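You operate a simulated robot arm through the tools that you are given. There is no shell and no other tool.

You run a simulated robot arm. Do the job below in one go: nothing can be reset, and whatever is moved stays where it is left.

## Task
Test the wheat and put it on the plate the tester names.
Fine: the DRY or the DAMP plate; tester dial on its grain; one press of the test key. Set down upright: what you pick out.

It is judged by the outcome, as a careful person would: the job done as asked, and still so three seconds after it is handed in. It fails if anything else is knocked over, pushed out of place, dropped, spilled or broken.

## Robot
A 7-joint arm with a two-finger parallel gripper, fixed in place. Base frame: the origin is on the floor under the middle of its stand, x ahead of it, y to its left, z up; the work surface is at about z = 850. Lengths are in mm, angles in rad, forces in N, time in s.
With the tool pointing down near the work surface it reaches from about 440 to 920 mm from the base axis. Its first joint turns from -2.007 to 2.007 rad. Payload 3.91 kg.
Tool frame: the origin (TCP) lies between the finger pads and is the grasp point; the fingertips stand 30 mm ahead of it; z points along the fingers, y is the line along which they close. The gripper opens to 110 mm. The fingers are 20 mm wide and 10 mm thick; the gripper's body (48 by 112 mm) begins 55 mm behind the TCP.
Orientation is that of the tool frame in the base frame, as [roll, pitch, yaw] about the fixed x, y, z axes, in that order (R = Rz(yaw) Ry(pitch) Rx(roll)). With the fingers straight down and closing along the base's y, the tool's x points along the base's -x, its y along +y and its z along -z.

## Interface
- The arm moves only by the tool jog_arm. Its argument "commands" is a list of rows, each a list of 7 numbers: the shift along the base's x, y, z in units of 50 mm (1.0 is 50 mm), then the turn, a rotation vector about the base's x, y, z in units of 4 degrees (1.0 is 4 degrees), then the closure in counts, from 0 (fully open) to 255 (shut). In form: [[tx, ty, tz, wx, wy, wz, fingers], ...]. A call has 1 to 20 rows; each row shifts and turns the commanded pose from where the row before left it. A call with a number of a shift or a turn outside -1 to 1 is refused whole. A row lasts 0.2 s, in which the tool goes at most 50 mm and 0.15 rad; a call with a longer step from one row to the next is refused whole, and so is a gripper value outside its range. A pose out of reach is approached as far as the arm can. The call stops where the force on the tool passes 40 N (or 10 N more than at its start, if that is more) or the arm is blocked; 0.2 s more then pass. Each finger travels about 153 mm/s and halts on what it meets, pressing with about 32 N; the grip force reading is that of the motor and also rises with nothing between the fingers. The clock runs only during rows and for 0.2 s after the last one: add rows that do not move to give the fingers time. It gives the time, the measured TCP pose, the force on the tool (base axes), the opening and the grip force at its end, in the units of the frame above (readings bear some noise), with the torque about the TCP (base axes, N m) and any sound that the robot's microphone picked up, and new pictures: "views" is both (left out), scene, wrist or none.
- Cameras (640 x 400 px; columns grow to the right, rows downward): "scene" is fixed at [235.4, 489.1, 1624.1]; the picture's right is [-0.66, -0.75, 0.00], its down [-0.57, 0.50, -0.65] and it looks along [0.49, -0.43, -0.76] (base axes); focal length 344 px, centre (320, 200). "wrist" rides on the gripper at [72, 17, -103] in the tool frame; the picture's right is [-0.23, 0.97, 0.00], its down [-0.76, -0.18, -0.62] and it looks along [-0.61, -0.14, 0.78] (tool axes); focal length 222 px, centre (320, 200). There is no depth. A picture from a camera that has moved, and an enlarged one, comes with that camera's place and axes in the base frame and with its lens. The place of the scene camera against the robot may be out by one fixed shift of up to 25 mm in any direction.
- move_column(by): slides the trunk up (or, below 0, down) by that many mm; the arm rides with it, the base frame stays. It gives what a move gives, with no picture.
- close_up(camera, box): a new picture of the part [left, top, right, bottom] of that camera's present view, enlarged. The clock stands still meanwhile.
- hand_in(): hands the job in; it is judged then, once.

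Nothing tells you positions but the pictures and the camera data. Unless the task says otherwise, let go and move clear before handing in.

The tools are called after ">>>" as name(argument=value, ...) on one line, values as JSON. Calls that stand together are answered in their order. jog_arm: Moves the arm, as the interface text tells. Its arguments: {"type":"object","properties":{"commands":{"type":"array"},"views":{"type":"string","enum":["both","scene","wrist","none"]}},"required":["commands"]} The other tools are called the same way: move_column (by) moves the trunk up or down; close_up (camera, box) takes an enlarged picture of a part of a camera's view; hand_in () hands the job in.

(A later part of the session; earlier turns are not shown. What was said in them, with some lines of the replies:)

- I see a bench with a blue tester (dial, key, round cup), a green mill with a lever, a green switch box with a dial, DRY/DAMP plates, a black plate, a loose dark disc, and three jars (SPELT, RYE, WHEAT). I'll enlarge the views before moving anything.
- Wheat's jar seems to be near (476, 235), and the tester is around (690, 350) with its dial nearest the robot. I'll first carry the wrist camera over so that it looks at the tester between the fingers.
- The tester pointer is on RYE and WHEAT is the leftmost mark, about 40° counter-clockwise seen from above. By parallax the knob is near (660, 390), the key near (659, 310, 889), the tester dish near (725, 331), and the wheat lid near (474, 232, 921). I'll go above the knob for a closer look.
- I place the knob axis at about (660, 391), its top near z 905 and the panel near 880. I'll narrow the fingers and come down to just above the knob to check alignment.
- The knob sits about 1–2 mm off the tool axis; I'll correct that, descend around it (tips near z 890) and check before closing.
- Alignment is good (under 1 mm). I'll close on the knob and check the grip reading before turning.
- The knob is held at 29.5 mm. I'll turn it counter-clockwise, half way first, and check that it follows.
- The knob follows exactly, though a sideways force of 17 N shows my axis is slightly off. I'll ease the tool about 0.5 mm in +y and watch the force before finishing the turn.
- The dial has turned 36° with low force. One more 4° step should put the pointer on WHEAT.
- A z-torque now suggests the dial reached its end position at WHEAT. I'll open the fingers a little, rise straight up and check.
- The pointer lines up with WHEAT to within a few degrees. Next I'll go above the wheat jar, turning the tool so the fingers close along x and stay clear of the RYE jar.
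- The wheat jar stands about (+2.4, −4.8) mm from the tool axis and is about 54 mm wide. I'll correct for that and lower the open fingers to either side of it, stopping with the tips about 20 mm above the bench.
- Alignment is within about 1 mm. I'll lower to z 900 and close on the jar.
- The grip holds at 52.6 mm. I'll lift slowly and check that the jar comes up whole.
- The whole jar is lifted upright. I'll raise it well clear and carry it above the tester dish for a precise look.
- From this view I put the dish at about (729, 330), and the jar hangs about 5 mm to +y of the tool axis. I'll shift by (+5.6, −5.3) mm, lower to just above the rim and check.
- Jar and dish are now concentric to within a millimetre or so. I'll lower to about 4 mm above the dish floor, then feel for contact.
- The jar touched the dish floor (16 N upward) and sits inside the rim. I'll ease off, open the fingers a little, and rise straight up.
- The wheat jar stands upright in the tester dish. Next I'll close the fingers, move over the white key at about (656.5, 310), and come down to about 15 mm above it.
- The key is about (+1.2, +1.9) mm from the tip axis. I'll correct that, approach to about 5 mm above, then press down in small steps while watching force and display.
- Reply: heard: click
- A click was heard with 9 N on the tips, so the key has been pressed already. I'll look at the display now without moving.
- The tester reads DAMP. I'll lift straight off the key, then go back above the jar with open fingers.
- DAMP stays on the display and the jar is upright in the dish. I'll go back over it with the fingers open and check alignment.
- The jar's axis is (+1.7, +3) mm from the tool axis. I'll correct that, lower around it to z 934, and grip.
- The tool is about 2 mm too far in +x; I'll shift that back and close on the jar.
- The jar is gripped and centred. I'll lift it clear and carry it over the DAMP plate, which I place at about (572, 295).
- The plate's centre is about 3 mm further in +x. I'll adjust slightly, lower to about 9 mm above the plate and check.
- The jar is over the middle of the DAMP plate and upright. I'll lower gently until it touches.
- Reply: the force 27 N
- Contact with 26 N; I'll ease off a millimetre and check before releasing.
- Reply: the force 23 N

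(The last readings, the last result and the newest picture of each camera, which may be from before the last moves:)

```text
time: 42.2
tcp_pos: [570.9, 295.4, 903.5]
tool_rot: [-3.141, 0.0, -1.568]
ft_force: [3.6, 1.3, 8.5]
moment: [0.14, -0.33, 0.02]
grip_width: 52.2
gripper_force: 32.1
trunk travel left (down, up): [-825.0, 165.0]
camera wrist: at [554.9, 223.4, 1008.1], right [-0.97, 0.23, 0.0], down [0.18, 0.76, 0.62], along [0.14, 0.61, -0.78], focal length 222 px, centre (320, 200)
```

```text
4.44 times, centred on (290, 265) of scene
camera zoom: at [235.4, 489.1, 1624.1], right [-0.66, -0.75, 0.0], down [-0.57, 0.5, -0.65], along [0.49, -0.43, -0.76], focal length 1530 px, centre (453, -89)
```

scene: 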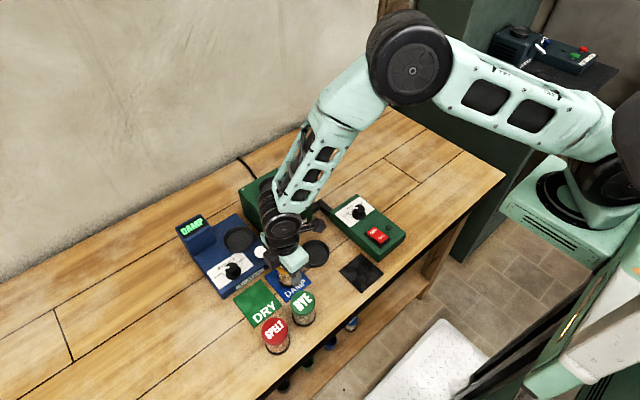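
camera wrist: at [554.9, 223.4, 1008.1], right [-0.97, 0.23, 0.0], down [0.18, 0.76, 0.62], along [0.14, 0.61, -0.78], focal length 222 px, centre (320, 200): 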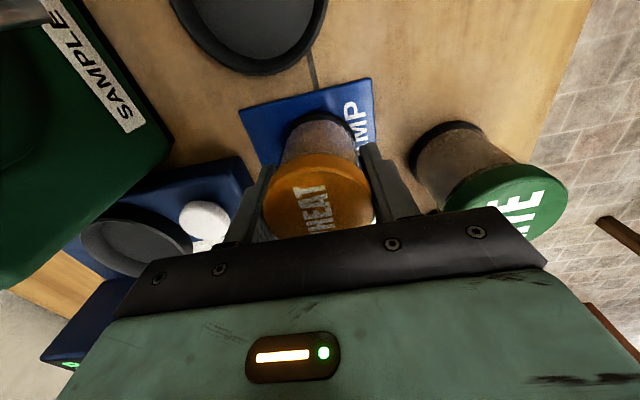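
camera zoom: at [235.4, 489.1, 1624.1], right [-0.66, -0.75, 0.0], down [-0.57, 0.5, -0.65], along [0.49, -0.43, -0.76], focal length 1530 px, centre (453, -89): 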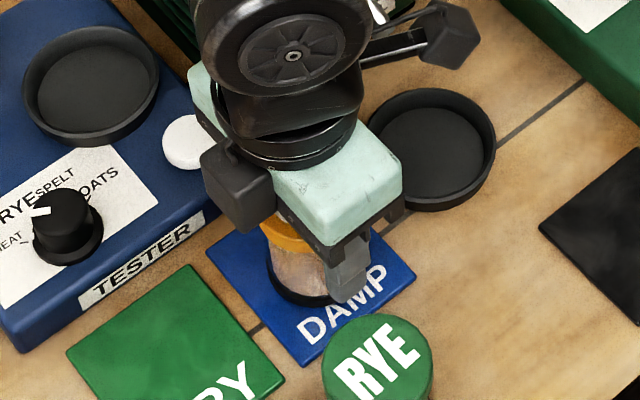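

The jar rests on the plate with a light load. I'll open the fingers only slightly and rise straight up.

>>> jog_arm(commands=[[0, 0, 0, 0, 0, 0, 125], [0, 0, 0, 0, 0, 0, 112], [0, 0, 0, 0, 0, 0, 110], [0, 0, 0.2, 0, 0, 0, 110], [0, 0, 0.5, 0, 0, 0, 110], [0, 0, 0.8, 0, 0, 0, 110], [0, 0, 0.8, 0, 0, 0, 110], [0, 0, 0.8, 0, 0, 0, 110], [0, 0, 0, 0, 0, 0, 110]], views="both")

>>> close_up(camera="wrist", box=[200, 20, 440, 170])

>>> close_up(camera="scene", box=[230, 220, 350, 310])

```text
time: 44.2
tcp_pos: [572.1, 295.6, 1058.4]
tool_rot: [3.141, 0.001, -1.569]
ft_force: [-0.2, 0.3, -0.2]
moment: [0.01, -0.03, 0.0]
grip_width: 62.6
gripper_force: 0.0
trunk travel left (down, up): [-825.0, 165.0]
camera wrist: at [554.4, 223.9, 1162.5], right [-0.97, 0.23, 0.0], down [0.18, 0.76, 0.62], along [0.14, 0.61, -0.78], focal length 222 px, centre (320, 200)
```

scene: 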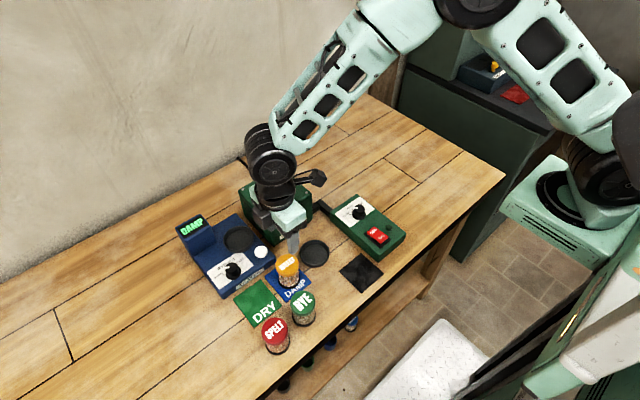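
wrist: 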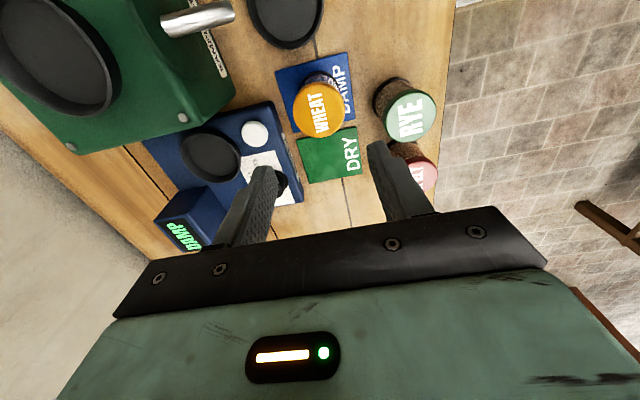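

```text
2.67 times, centred on (320, 95) of wrist
camera zoom: at [554.4, 223.9, 1162.5], right [-0.97, 0.23, 0.0], down [0.18, 0.76, 0.62], along [0.14, 0.61, -0.78], focal length 592 px, centre (320, 480)
```

zoom: 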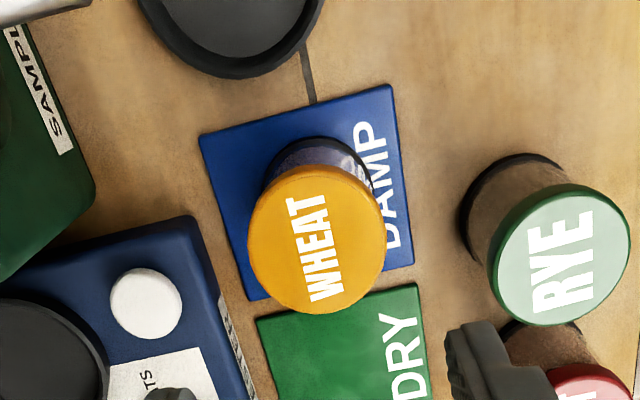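

```text
4.44 times, centred on (290, 265) of scene
camera zoom: at [235.4, 489.1, 1624.1], right [-0.66, -0.75, 0.0], down [-0.57, 0.5, -0.65], along [0.49, -0.43, -0.76], focal length 1530 px, centre (453, -89)
```

zoom: 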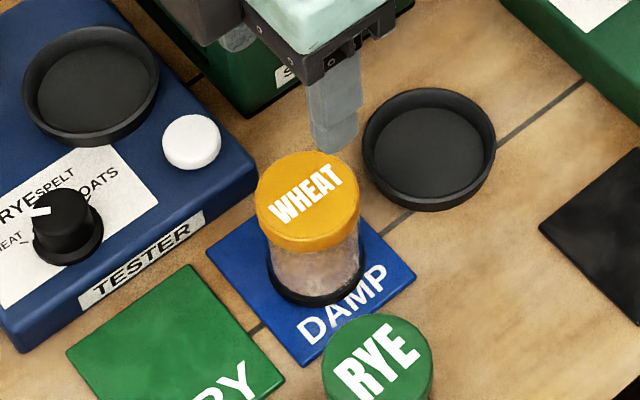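

The wheat jar stands upright on the DAMP plate and nothing else has moved. I'll lift the arm further clear and take a last look.

>>> jog_arm(commands=[[0, 0, 0.9, 0, 0, 0, 110], [0, 0, 0.9, 0, 0, 0, 110], [0, -0.8, 0.3, 0, 0, 0, 110], [0, -0.8, 0.3, 0, 0, 0, 110], [0, 0, 0, 0, 0, 0, 110]], views="both")

>>> close_up(camera="scene", box=[165, 200, 345, 360])

>>> close_up(camera="scene", box=[205, 245, 265, 290])

```text
time: 45.4
tcp_pos: [571.1, 214.1, 1181.7]
tool_rot: [-3.14, 0.0, -1.569]
ft_force: [-1.2, 0.6, -0.4]
moment: [-0.01, 0.03, 0.0]
grip_width: 62.8
gripper_force: 0.0
trunk travel left (down, up): [-825.0, 165.0]
camera wrist: at [554.2, 143.3, 1285.5], right [-0.97, 0.23, 0.0], down [0.18, 0.76, 0.62], along [0.14, 0.61, -0.78], focal length 222 px, centre (320, 200)
```

scene: 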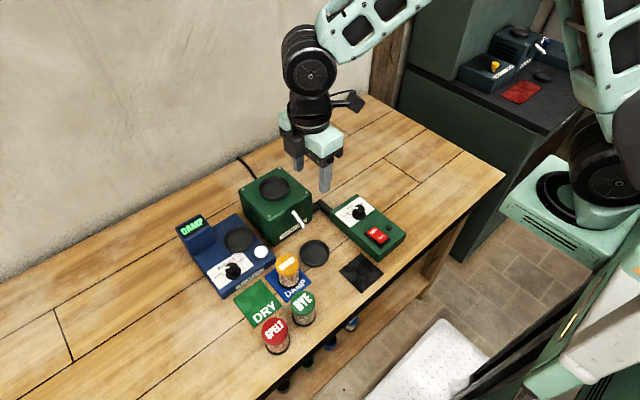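
wrist: 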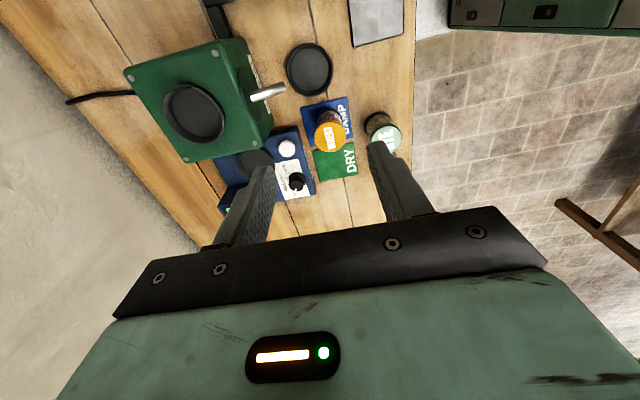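

```text
2.50 times, centred on (255, 280) of scene
camera zoom: at [235.4, 489.1, 1624.1], right [-0.66, -0.75, 0.0], down [-0.57, 0.5, -0.65], along [0.49, -0.43, -0.76], focal length 861 px, centre (482, 0)
```

zoom: 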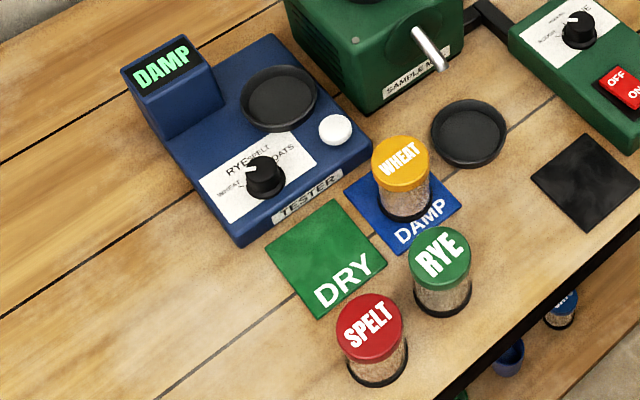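

```text
8.89 times, centred on (235, 268) of scene
camera zoom: at [235.4, 489.1, 1624.1], right [-0.66, -0.75, 0.0], down [-0.57, 0.5, -0.65], along [0.49, -0.43, -0.76], focal length 3060 px, centre (1076, -400)
```

zoom: 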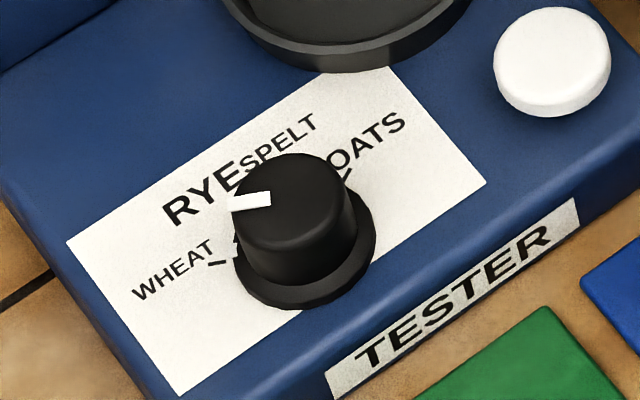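

The wheat jar is upright on the DAMP plate, the display reads DAMP, the dial points at WHEAT after one key press, everything else is in place, and the arm is clear. I'm handing in.

>>> hand_in()

```text
The job is handed in.
```

The wheat is tested: the tester read DAMP, and the wheat jar now stands upright on the DAMP plate.

- **Dial:** I turned it from RYE to WHEAT before the test. By eye the pointer lines up with the WHEAT mark to within a few degrees.
- **Test:** I put the jar in the tester dish and pressed the key once. There was one click, and the display was still showing DAMP at my last look.
- **Everything else:** In the final pictures nothing else was knocked over or out of place. The gripper was empty and clear of the bench items when I handed in.
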